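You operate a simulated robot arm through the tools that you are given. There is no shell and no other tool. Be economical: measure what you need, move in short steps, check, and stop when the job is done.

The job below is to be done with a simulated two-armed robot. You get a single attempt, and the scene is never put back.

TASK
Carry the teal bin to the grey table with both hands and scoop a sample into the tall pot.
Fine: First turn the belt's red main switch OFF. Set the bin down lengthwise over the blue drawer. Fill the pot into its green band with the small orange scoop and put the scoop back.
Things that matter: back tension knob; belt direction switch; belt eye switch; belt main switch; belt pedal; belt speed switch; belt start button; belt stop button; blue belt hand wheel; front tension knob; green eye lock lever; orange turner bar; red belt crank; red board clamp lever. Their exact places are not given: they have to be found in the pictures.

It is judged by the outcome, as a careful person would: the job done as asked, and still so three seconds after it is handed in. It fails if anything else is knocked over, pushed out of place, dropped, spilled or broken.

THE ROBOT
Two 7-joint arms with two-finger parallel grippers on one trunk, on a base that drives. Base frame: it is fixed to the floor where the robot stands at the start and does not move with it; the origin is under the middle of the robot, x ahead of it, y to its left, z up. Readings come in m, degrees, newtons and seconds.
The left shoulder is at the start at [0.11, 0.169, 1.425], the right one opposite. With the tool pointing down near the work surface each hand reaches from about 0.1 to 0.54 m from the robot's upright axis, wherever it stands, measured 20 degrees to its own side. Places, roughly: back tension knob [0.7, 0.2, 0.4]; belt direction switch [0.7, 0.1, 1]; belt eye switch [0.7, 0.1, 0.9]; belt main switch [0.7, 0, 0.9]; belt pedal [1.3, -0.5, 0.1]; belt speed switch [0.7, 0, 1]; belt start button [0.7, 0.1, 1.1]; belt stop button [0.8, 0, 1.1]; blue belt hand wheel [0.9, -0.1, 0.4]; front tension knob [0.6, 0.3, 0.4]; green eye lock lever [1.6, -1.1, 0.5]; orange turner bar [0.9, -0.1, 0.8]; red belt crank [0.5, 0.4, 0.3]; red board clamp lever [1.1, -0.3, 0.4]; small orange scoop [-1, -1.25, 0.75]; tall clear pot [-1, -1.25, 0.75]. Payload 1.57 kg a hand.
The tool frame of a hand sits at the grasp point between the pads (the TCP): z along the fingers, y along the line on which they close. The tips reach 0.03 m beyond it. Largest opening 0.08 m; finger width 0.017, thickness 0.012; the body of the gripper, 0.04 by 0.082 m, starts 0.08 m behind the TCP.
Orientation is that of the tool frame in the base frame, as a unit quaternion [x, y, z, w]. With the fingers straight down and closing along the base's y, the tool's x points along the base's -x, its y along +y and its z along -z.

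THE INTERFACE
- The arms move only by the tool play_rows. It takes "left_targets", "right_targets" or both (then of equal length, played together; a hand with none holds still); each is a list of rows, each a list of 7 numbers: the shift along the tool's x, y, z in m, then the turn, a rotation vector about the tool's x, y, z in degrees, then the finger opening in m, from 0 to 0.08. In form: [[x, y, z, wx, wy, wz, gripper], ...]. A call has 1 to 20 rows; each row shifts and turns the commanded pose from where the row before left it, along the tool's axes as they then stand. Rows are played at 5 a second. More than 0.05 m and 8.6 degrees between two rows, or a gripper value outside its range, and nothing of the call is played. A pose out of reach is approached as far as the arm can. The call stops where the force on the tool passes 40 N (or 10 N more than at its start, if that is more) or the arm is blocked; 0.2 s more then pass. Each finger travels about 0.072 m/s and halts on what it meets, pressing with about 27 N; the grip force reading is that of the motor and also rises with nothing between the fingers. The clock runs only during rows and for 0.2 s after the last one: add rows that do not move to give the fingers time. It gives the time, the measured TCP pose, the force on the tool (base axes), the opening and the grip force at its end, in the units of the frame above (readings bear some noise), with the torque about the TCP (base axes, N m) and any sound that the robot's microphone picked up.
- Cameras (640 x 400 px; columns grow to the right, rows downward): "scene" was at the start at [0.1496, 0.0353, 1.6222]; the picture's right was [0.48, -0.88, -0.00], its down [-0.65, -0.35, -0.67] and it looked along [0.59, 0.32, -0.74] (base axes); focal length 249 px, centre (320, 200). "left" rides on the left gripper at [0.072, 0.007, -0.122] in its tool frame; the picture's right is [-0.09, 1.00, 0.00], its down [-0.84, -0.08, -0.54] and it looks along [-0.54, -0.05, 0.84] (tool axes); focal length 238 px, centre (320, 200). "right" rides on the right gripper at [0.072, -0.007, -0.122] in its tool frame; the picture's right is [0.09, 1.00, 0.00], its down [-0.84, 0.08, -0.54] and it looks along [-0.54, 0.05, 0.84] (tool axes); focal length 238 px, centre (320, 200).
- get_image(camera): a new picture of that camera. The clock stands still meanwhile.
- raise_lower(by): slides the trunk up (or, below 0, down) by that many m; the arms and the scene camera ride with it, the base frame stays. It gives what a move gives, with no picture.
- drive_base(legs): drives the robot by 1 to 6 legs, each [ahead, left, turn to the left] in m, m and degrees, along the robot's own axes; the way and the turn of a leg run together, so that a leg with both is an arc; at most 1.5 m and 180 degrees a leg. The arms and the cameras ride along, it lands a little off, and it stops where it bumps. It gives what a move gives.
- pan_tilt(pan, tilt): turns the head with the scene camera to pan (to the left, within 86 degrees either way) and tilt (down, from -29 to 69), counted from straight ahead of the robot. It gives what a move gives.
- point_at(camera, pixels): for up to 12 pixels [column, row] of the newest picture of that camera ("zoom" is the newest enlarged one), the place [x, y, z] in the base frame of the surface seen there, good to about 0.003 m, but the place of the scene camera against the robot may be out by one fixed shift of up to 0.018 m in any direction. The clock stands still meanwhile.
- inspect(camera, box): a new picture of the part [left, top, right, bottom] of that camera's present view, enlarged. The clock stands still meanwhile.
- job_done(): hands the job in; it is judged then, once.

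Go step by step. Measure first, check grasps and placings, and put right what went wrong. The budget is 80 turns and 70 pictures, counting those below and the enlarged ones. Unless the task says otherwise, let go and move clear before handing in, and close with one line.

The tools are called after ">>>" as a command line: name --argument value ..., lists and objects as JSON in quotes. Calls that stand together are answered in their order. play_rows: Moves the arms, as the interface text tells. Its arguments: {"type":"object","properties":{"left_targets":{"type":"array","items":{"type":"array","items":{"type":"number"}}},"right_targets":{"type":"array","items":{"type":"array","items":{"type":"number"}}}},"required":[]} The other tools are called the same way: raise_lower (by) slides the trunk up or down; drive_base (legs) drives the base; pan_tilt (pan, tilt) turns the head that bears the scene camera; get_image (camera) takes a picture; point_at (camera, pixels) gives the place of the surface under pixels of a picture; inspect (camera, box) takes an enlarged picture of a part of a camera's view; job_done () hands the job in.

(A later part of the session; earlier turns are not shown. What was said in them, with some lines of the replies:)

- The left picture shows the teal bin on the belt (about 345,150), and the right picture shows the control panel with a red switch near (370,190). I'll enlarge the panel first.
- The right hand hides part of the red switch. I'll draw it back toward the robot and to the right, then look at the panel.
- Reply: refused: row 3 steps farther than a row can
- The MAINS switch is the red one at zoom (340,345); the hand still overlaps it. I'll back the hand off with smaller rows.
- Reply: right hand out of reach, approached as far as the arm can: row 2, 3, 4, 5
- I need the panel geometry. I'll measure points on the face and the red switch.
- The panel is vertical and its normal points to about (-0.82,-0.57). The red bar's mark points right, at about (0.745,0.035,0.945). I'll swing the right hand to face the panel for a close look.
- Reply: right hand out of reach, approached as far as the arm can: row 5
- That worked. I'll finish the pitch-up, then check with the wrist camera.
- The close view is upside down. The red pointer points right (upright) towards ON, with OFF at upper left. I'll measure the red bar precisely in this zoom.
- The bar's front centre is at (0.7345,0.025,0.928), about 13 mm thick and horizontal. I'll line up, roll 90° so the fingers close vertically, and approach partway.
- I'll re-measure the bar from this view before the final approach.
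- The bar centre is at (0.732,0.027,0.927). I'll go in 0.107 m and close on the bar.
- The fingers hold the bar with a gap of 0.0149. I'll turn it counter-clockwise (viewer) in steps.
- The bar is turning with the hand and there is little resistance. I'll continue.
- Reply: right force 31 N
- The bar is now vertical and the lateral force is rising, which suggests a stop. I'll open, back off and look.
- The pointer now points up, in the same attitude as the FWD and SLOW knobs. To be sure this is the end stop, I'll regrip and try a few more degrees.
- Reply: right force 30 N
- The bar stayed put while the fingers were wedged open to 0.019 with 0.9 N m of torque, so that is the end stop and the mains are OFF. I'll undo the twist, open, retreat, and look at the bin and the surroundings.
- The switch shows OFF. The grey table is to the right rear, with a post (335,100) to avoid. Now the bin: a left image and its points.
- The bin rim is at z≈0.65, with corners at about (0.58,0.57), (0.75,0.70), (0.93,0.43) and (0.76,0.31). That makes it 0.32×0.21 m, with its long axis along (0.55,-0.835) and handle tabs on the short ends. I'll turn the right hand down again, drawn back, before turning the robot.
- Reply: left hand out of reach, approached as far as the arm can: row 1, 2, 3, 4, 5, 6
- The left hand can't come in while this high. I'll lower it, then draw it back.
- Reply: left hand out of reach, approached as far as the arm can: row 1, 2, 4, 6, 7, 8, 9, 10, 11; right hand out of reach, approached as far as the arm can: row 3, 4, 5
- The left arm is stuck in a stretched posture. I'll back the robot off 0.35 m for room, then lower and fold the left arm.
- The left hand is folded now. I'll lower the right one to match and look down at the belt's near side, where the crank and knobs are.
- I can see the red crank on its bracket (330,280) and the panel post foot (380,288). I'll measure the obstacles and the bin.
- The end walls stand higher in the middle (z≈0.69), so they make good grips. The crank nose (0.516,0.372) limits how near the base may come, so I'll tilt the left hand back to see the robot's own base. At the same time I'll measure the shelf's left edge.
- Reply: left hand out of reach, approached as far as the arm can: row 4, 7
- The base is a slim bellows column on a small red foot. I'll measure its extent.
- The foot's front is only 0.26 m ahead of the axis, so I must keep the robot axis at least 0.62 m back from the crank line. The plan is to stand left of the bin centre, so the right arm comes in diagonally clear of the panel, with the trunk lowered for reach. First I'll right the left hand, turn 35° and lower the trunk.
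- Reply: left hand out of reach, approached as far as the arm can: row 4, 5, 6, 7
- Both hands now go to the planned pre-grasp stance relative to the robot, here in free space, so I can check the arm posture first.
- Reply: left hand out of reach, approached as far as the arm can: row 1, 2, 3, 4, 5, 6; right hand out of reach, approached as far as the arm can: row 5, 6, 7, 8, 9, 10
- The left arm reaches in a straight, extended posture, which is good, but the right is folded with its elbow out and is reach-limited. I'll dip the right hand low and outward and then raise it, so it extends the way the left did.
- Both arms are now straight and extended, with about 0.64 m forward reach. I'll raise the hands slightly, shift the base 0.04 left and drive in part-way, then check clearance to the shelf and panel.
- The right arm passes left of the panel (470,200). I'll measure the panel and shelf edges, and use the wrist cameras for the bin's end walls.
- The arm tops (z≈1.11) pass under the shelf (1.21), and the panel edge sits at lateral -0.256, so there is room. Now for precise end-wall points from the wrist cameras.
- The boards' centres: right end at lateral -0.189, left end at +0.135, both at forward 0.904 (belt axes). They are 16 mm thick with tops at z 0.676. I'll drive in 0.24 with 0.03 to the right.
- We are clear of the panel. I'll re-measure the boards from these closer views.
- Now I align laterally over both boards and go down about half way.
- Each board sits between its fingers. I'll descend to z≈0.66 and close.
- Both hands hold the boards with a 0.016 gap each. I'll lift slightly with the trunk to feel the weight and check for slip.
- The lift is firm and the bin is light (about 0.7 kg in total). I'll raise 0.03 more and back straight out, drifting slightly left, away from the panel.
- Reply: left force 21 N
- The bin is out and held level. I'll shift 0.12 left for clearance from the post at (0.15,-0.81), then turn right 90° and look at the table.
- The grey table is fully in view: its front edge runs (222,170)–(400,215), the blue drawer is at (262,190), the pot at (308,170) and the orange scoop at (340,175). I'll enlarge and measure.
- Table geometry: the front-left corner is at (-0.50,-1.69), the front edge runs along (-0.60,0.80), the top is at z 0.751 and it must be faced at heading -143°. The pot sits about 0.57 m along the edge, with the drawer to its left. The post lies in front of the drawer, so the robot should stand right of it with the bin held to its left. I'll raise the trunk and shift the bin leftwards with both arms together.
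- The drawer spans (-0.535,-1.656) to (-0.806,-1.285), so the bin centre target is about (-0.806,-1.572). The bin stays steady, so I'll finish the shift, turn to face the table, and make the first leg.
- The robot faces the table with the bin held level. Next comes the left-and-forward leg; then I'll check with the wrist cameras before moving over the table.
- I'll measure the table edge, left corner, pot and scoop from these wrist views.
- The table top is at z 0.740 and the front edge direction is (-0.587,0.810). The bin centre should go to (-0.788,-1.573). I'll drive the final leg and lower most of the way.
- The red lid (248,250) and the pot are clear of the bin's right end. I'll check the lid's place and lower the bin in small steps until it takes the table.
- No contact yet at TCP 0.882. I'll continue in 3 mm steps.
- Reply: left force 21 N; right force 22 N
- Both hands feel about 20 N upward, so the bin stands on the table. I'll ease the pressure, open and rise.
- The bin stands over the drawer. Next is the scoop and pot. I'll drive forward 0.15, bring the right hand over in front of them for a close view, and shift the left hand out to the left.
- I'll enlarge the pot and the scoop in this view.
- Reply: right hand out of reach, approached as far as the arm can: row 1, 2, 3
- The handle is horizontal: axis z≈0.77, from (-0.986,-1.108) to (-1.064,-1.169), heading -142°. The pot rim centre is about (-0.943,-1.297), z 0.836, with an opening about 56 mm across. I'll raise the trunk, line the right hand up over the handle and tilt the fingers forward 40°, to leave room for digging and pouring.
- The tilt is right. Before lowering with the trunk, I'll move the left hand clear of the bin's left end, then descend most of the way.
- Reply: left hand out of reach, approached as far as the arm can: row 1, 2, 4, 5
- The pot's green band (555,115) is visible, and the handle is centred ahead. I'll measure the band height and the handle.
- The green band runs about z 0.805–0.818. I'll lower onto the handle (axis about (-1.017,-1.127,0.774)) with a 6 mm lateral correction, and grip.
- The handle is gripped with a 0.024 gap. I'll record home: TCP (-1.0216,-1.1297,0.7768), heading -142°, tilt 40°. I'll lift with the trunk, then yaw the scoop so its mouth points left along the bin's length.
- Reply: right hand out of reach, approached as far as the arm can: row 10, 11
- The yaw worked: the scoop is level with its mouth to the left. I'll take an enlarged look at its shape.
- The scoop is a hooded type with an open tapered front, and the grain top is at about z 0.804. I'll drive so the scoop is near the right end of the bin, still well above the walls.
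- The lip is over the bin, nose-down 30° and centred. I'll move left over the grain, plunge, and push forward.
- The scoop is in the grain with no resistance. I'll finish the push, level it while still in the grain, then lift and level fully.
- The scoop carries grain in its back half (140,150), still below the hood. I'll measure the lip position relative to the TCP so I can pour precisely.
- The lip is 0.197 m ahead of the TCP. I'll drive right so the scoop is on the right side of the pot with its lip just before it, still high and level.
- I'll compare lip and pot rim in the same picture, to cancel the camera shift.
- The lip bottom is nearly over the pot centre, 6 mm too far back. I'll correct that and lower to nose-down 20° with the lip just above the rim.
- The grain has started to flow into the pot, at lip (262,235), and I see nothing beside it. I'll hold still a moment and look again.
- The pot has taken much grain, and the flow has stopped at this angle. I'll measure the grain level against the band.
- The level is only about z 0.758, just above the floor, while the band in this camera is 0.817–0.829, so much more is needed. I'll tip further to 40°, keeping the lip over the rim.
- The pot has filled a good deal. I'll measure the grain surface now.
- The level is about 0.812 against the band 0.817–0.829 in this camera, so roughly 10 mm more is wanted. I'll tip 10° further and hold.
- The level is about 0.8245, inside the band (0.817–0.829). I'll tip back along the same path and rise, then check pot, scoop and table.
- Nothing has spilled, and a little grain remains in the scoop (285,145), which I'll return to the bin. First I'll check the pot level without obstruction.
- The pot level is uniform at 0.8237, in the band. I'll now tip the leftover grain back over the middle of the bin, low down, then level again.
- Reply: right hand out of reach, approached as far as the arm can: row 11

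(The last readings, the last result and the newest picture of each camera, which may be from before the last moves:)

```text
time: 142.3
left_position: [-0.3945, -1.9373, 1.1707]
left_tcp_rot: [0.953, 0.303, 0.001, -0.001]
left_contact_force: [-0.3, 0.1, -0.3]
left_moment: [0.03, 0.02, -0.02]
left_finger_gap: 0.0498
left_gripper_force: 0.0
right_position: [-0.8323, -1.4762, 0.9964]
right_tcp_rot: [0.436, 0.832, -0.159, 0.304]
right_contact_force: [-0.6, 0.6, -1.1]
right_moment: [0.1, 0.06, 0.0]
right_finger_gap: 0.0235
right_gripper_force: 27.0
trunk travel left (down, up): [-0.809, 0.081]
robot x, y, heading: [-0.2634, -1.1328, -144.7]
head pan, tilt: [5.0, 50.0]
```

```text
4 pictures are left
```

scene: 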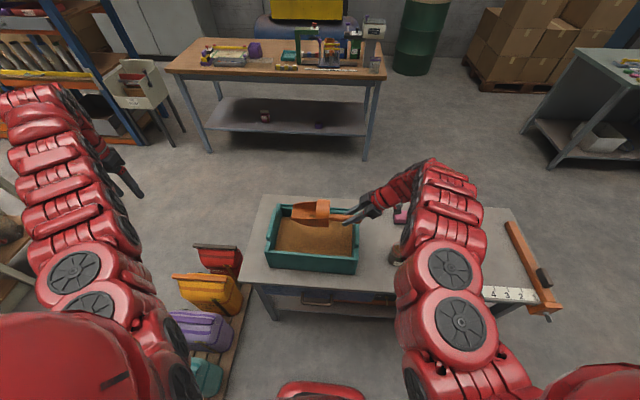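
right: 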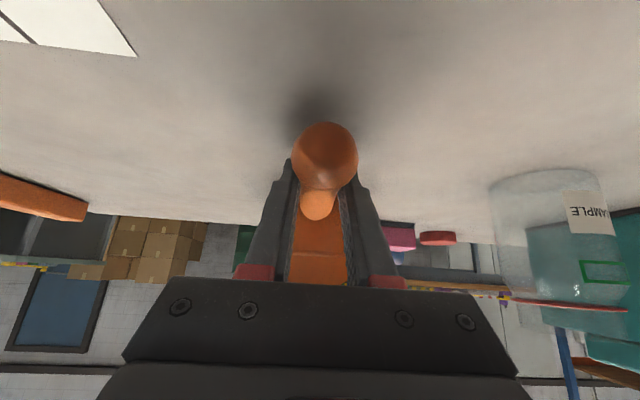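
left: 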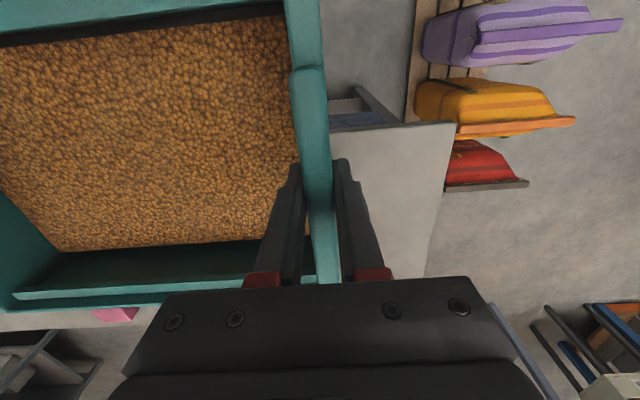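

The scoop looks empty and the surroundings are unchanged. I'll drive back to the scoop's parking position and turn its mouth away from the robot again.

>>> drive_base --legs '[[-0.062, -0.187, 0.3]]'

>>> play_rows --right_targets '[[0, 0, 0, 5.15, 0, 6.13, 0], [0, 0, 0, 5.15, 0, 6.13, 0], [0, 0, 0, 5.15, 0, 6.13, 0], [0, 0, 0, 5.15, 0, 6.13, 0], [0, 0, 0, 5.15, 0, 6.13, 0], [0, 0, 0, 5.15, 0, 6.13, 0], [0, 0, 0, 5.15, 0, 6.13, 0], [0, 0, 0, 5.15, 0, 6.13, 0], [0, 0, 0, 5.15, 0, 6.13, 0], [0, 0, 0, 5.15, 0, 6.13, 0], [0, 0, 0, 4.31, 0, 5.13, 0], [0, -0.04, 0, 0, 0, 0, 0], [0, -0.04, 0, 0, 0, 0, 0], [0, -0.04, 0, 0, 0, 0, 0], [0, -0.04, 0, 0, 0, 0, 0], [0, -0.04, 0, 0, 0, 0, 0]]'

```text
time: 143.8
left_position: [-0.4503, -1.748, 1.1702]
left_tcp_rot: [0.953, 0.302, 0.001, -0.001]
left_contact_force: [-0.2, 0.2, 0.4]
left_moment: [0.0, 0.01, 0.02]
left_finger_gap: 0.0501
left_gripper_force: 0.1
right_position: [-0.8877, -1.2887, 0.995]
right_tcp_rot: [0.436, 0.832, -0.158, 0.303]
right_contact_force: [0.0, -0.5, -0.9]
right_moment: [0.05, 0.06, 0.03]
right_finger_gap: 0.0236
right_gripper_force: 26.9
trunk travel left (down, up): [-0.809, 0.081]
robot x, y, heading: [-0.3234, -0.9441, -144.8]
head pan, tilt: [5.0, 50.0]
```

```text
time: 147.2
left_position: [-0.4518, -1.7471, 1.171]
left_tcp_rot: [0.953, 0.302, 0.001, 0.0]
left_contact_force: [-0.5, 0.4, 0.9]
left_moment: [0.02, 0.0, 0.01]
left_finger_gap: 0.0498
left_gripper_force: 0.1
right_position: [-1.0964, -1.1689, 0.9832]
right_tcp_rot: [0.877, 0.331, -0.325, 0.121]
right_contact_force: [-0.2, -0.1, -1.2]
right_moment: [0.06, -0.02, 0.05]
right_finger_gap: 0.0235
right_gripper_force: 27.2
right hand out of reach, approached as far as the arm can: row 4, 5, 6, 7, 8, 10, 11
trunk travel left (down, up): [-0.809, 0.081]
robot x, y, heading: [-0.3209, -0.9435, -144.5]
head pan, tilt: [5.0, 50.0]
```

The hand is 8 cm too far forward and 3° off in yaw. I'll correct both before lowering.

>>> play_rows --right_targets '[[0, 0, 0, 2.06, 0, 2.45, 0], [0.0212, 0.005, -0.0178, 0, 0, 0, 0], [0.0212, 0.005, -0.0178, 0, 0, 0, 0], [0.0212, 0.005, -0.0178, 0, 0, 0, 0], [0, 0, 0, 0, 0, 0, 0]]'

```text
time: 148.4
left_position: [-0.4498, -1.7473, 1.1726]
left_tcp_rot: [0.953, 0.303, 0.001, 0.0]
left_contact_force: [0.6, 0.6, -0.2]
left_moment: [-0.02, 0.03, 0.0]
left_finger_gap: 0.05
left_gripper_force: 0.0
right_position: [-1.0721, -1.1528, 0.9829]
right_tcp_rot: [0.887, 0.307, -0.326, 0.113]
right_contact_force: [-0.1, -0.3, -0.3]
right_moment: [0.05, -0.06, -0.02]
right_finger_gap: 0.0236
right_gripper_force: 27.6
right hand out of reach, approached as far as the arm can: row 2, 3, 4
trunk travel left (down, up): [-0.809, 0.081]
robot x, y, heading: [-0.3232, -0.945, -144.6]
head pan, tilt: [5.0, 50.0]
```

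The arm is at its inner limit, so I'll use the base for the remaining -0.055 m, then check.

>>> drive_base --legs '[[-0.055, 0.01, 0]]'

>>> raise_lower --by -0.15

```text
time: 149.4
left_position: [-0.4037, -1.7251, 1.1701]
left_tcp_rot: [0.954, 0.301, 0.001, -0.001]
left_contact_force: [-0.9, -0.2, -0.8]
left_moment: [0.0, -0.04, -0.01]
left_finger_gap: 0.0499
left_gripper_force: 0.1
right_position: [-1.023, -1.1296, 0.9796]
right_tcp_rot: [0.888, 0.307, -0.324, 0.112]
right_contact_force: [-0.6, 0.4, -0.9]
right_moment: [0.06, -0.11, 0.01]
right_finger_gap: 0.0235
right_gripper_force: 26.6
trunk travel left (down, up): [-0.809, 0.081]
robot x, y, heading: [-0.2684, -0.9207, -144.7]
head pan, tilt: [5.0, 50.0]
```

```text
time: 151.2
left_position: [-0.4008, -1.723, 1.0222]
left_tcp_rot: [0.953, 0.303, 0.001, -0.001]
left_contact_force: [0.2, -0.5, 1.2]
left_moment: [0.01, 0.01, -0.03]
left_finger_gap: 0.0501
left_gripper_force: 0.0
right_position: [-1.0206, -1.1282, 0.8323]
right_tcp_rot: [0.887, 0.307, -0.326, 0.112]
right_contact_force: [-0.4, 1.5, -1.0]
right_moment: [0.11, -0.04, 0.01]
right_finger_gap: 0.0234
right_gripper_force: 27.2
trunk travel left (down, up): [-0.659, 0.231]
robot x, y, heading: [-0.2723, -0.9202, -144.7]
head pan, tilt: [5.0, 50.0]
```

The hand is within 2 mm of home in x and y. I'll lower gently the rest of the way.

>>> raise_lower --by -0.047

>>> play_rows --right_targets '[[0.0019, 0, 0.0023, 0, 0, 0, 0], [0.0019, 0, 0.0023, 0, 0, 0, 0], [0.0013, 0, 0.0015, 0, 0, 0, 0], [0, 0, 0, 0, 0, 0, 0]]'

```text
time: 152.1
left_position: [-0.4005, -1.7227, 0.9748]
left_tcp_rot: [0.954, 0.301, 0.0, -0.001]
left_contact_force: [-0.7, 0.3, 0.9]
left_moment: [-0.03, 0.0, -0.02]
left_finger_gap: 0.0501
left_gripper_force: 0.0
right_position: [-1.0209, -1.1296, 0.7859]
right_tcp_rot: [0.887, 0.306, -0.326, 0.111]
right_contact_force: [0.7, 0.0, -1.5]
right_moment: [0.07, -0.02, 0.02]
right_finger_gap: 0.0235
right_gripper_force: 27.6
trunk travel left (down, up): [-0.612, 0.278]
robot x, y, heading: [-0.2701, -0.9222, -144.7]
head pan, tilt: [5.0, 50.0]
```

```text
time: 153.1
left_position: [-0.4002, -1.7226, 0.9745]
left_tcp_rot: [0.954, 0.301, 0.001, -0.001]
left_contact_force: [-0.1, -0.9, -0.4]
left_moment: [0.0, -0.02, 0.01]
left_finger_gap: 0.0499
left_gripper_force: 0.0
right_position: [-1.0202, -1.1287, 0.7785]
right_tcp_rot: [0.887, 0.307, -0.327, 0.113]
right_contact_force: [0.1, -0.4, 3.7]
right_moment: [-0.1, 0.17, 0.0]
right_finger_gap: 0.0236
right_gripper_force: 27.4
trunk travel left (down, up): [-0.612, 0.278]
robot x, y, heading: [-0.2694, -0.9232, -144.7]
head pan, tilt: [5.0, 50.0]
```

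The force has turned upward (3.7 N), so the scoop is touching the table. I'll go down 1 mm more, open, and withdraw along the fingers.

>>> play_rows --right_targets '[[0.0007, 0, 0.0008, 0, 0, 0, 0], [0, 0, 0, 0, 0, 0, 0.05], [0, 0, 0, 0, 0, 0, 0.05], [0, 0, 0, 0, 0, 0, 0.05], [0, 0, -0.02, 0, 0, 0, 0.05], [0, 0, -0.03, 0, 0, 0, 0.05], [-0.02, 0, -0.03, 0, 0, 0, 0.05], [-0.03, 0, -0.03, 0, 0, 0, 0.05]]'

>>> raise_lower --by 0.15

>>> drive_base --legs '[[-0.2, -0.05, 0]]'

>>> pan_tilt --pan 0 --tilt 42

>>> inspect --camera "scene" --box '[180, 160, 480, 350]'

```text
time: 154.8
left_position: [-0.4013, -1.7226, 0.9746]
left_tcp_rot: [0.953, 0.303, 0.0, -0.001]
left_contact_force: [0.5, 0.6, 0.3]
left_moment: [0.01, 0.01, 0.03]
left_finger_gap: 0.0499
left_gripper_force: 0.0
right_position: [-1.0524, -1.1316, 0.8116]
right_tcp_rot: [0.886, 0.308, -0.327, 0.113]
right_contact_force: [-0.4, 1.0, -0.4]
right_moment: [-0.03, 0.01, 0.02]
right_finger_gap: 0.05
right_gripper_force: 0.0
right hand out of reach, approached as far as the arm can: row 5, 6, 7, 8
trunk travel left (down, up): [-0.612, 0.278]
robot x, y, heading: [-0.2716, -0.9231, -144.3]
head pan, tilt: [5.0, 50.0]
```

```text
time: 156.6
left_position: [-0.4009, -1.7221, 1.1233]
left_tcp_rot: [0.953, 0.302, 0.001, -0.001]
left_contact_force: [-0.1, 0.4, 0.1]
left_moment: [0.0, 0.01, -0.02]
left_finger_gap: 0.0499
left_gripper_force: 0.1
right_position: [-1.0528, -1.1314, 0.9614]
right_tcp_rot: [0.887, 0.307, -0.326, 0.112]
right_contact_force: [-0.9, 0.3, -0.1]
right_moment: [0.0, 0.01, -0.01]
right_finger_gap: 0.05
right_gripper_force: 0.0
trunk travel left (down, up): [-0.762, 0.128]
robot x, y, heading: [-0.2687, -0.9213, -144.9]
head pan, tilt: [5.0, 50.0]
```

```text
time: 158.0
left_position: [-0.3154, -1.6073, 1.1272]
left_tcp_rot: [0.954, 0.299, -0.001, -0.001]
left_contact_force: [0.5, 1.3, -0.3]
left_moment: [-0.06, 0.05, 0.0]
left_finger_gap: 0.0501
left_gripper_force: 0.0
right_position: [-0.9611, -1.0076, 0.9664]
right_tcp_rot: [0.888, 0.302, -0.329, 0.113]
right_contact_force: [1.3, 0.8, -0.3]
right_moment: [-0.01, -0.03, 0.02]
right_finger_gap: 0.0499
right_gripper_force: 0.1
trunk travel left (down, up): [-0.762, 0.128]
robot x, y, heading: [-0.1806, -0.8114, -145.3]
head pan, tilt: [5.0, 50.0]
stopped in leg 1: the robot was blocked; the commanded pose is now the measured one
```

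```text
time: 158.7
left_position: [-0.3188, -1.6093, 1.1235]
left_tcp_rot: [0.955, 0.297, 0.002, -0.001]
left_contact_force: [-1.2, -0.9, 0.0]
left_moment: [0.0, 0.0, -0.01]
left_finger_gap: 0.0501
left_gripper_force: 0.0
right_position: [-0.966, -1.0098, 0.9631]
right_tcp_rot: [0.889, 0.302, -0.326, 0.111]
right_contact_force: [-0.1, 0.8, 0.4]
right_moment: [0.04, -0.01, 0.0]
right_finger_gap: 0.0502
right_gripper_force: 0.1
trunk travel left (down, up): [-0.762, 0.128]
robot x, y, heading: [-0.1809, -0.8077, -145.1]
head pan, tilt: [0.0, 42.0]
```

```text
2.11 times, centred on (330, 255) of scene
5 turns are left
```

zoom: 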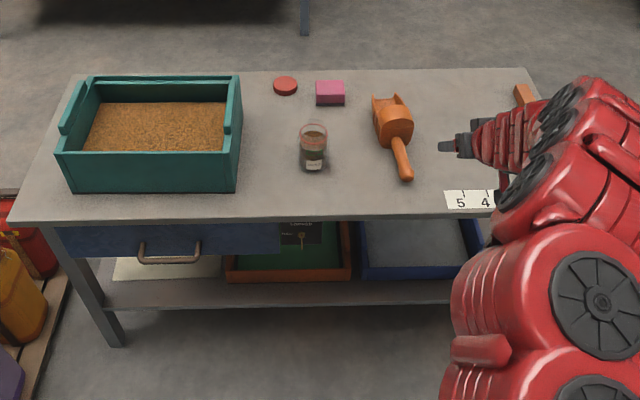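

The bin lies lengthwise over the blue drawer, the pot is filled, and the scoop is back in its place with no spill. The base only bumped the fixed post while backing, so I'll ease it 3 cm forward and hand in.

>>> drive_base --legs '[[0.03, 0, 0]]'

>>> job_done

```text
time: 159.5
left_position: [-0.3398, -1.6258, 1.126]
left_tcp_rot: [0.955, 0.297, -0.001, 0.0]
left_contact_force: [0.1, 0.4, -0.5]
left_moment: [-0.02, 0.04, 0.02]
left_finger_gap: 0.0501
left_gripper_force: 0.1
right_position: [-0.9872, -1.026, 0.9658]
right_tcp_rot: [0.888, 0.301, -0.329, 0.111]
right_contact_force: [0.4, -0.2, 0.5]
right_moment: [0.0, 0.0, 0.02]
right_finger_gap: 0.0502
right_gripper_force: 0.0
trunk travel left (down, up): [-0.762, 0.128]
robot x, y, heading: [-0.2056, -0.8265, -145.4]
head pan, tilt: [0.0, 42.0]
```

```text
The job is handed in.
```

I handed in the job: the belt's main switch is OFF, the bin is lengthwise over the blue drawer, the pot is filled into its green band, and the scoop is back in its place. In the last picture nothing was spilled or displaced; the base bumped the post once while backing away at the end.
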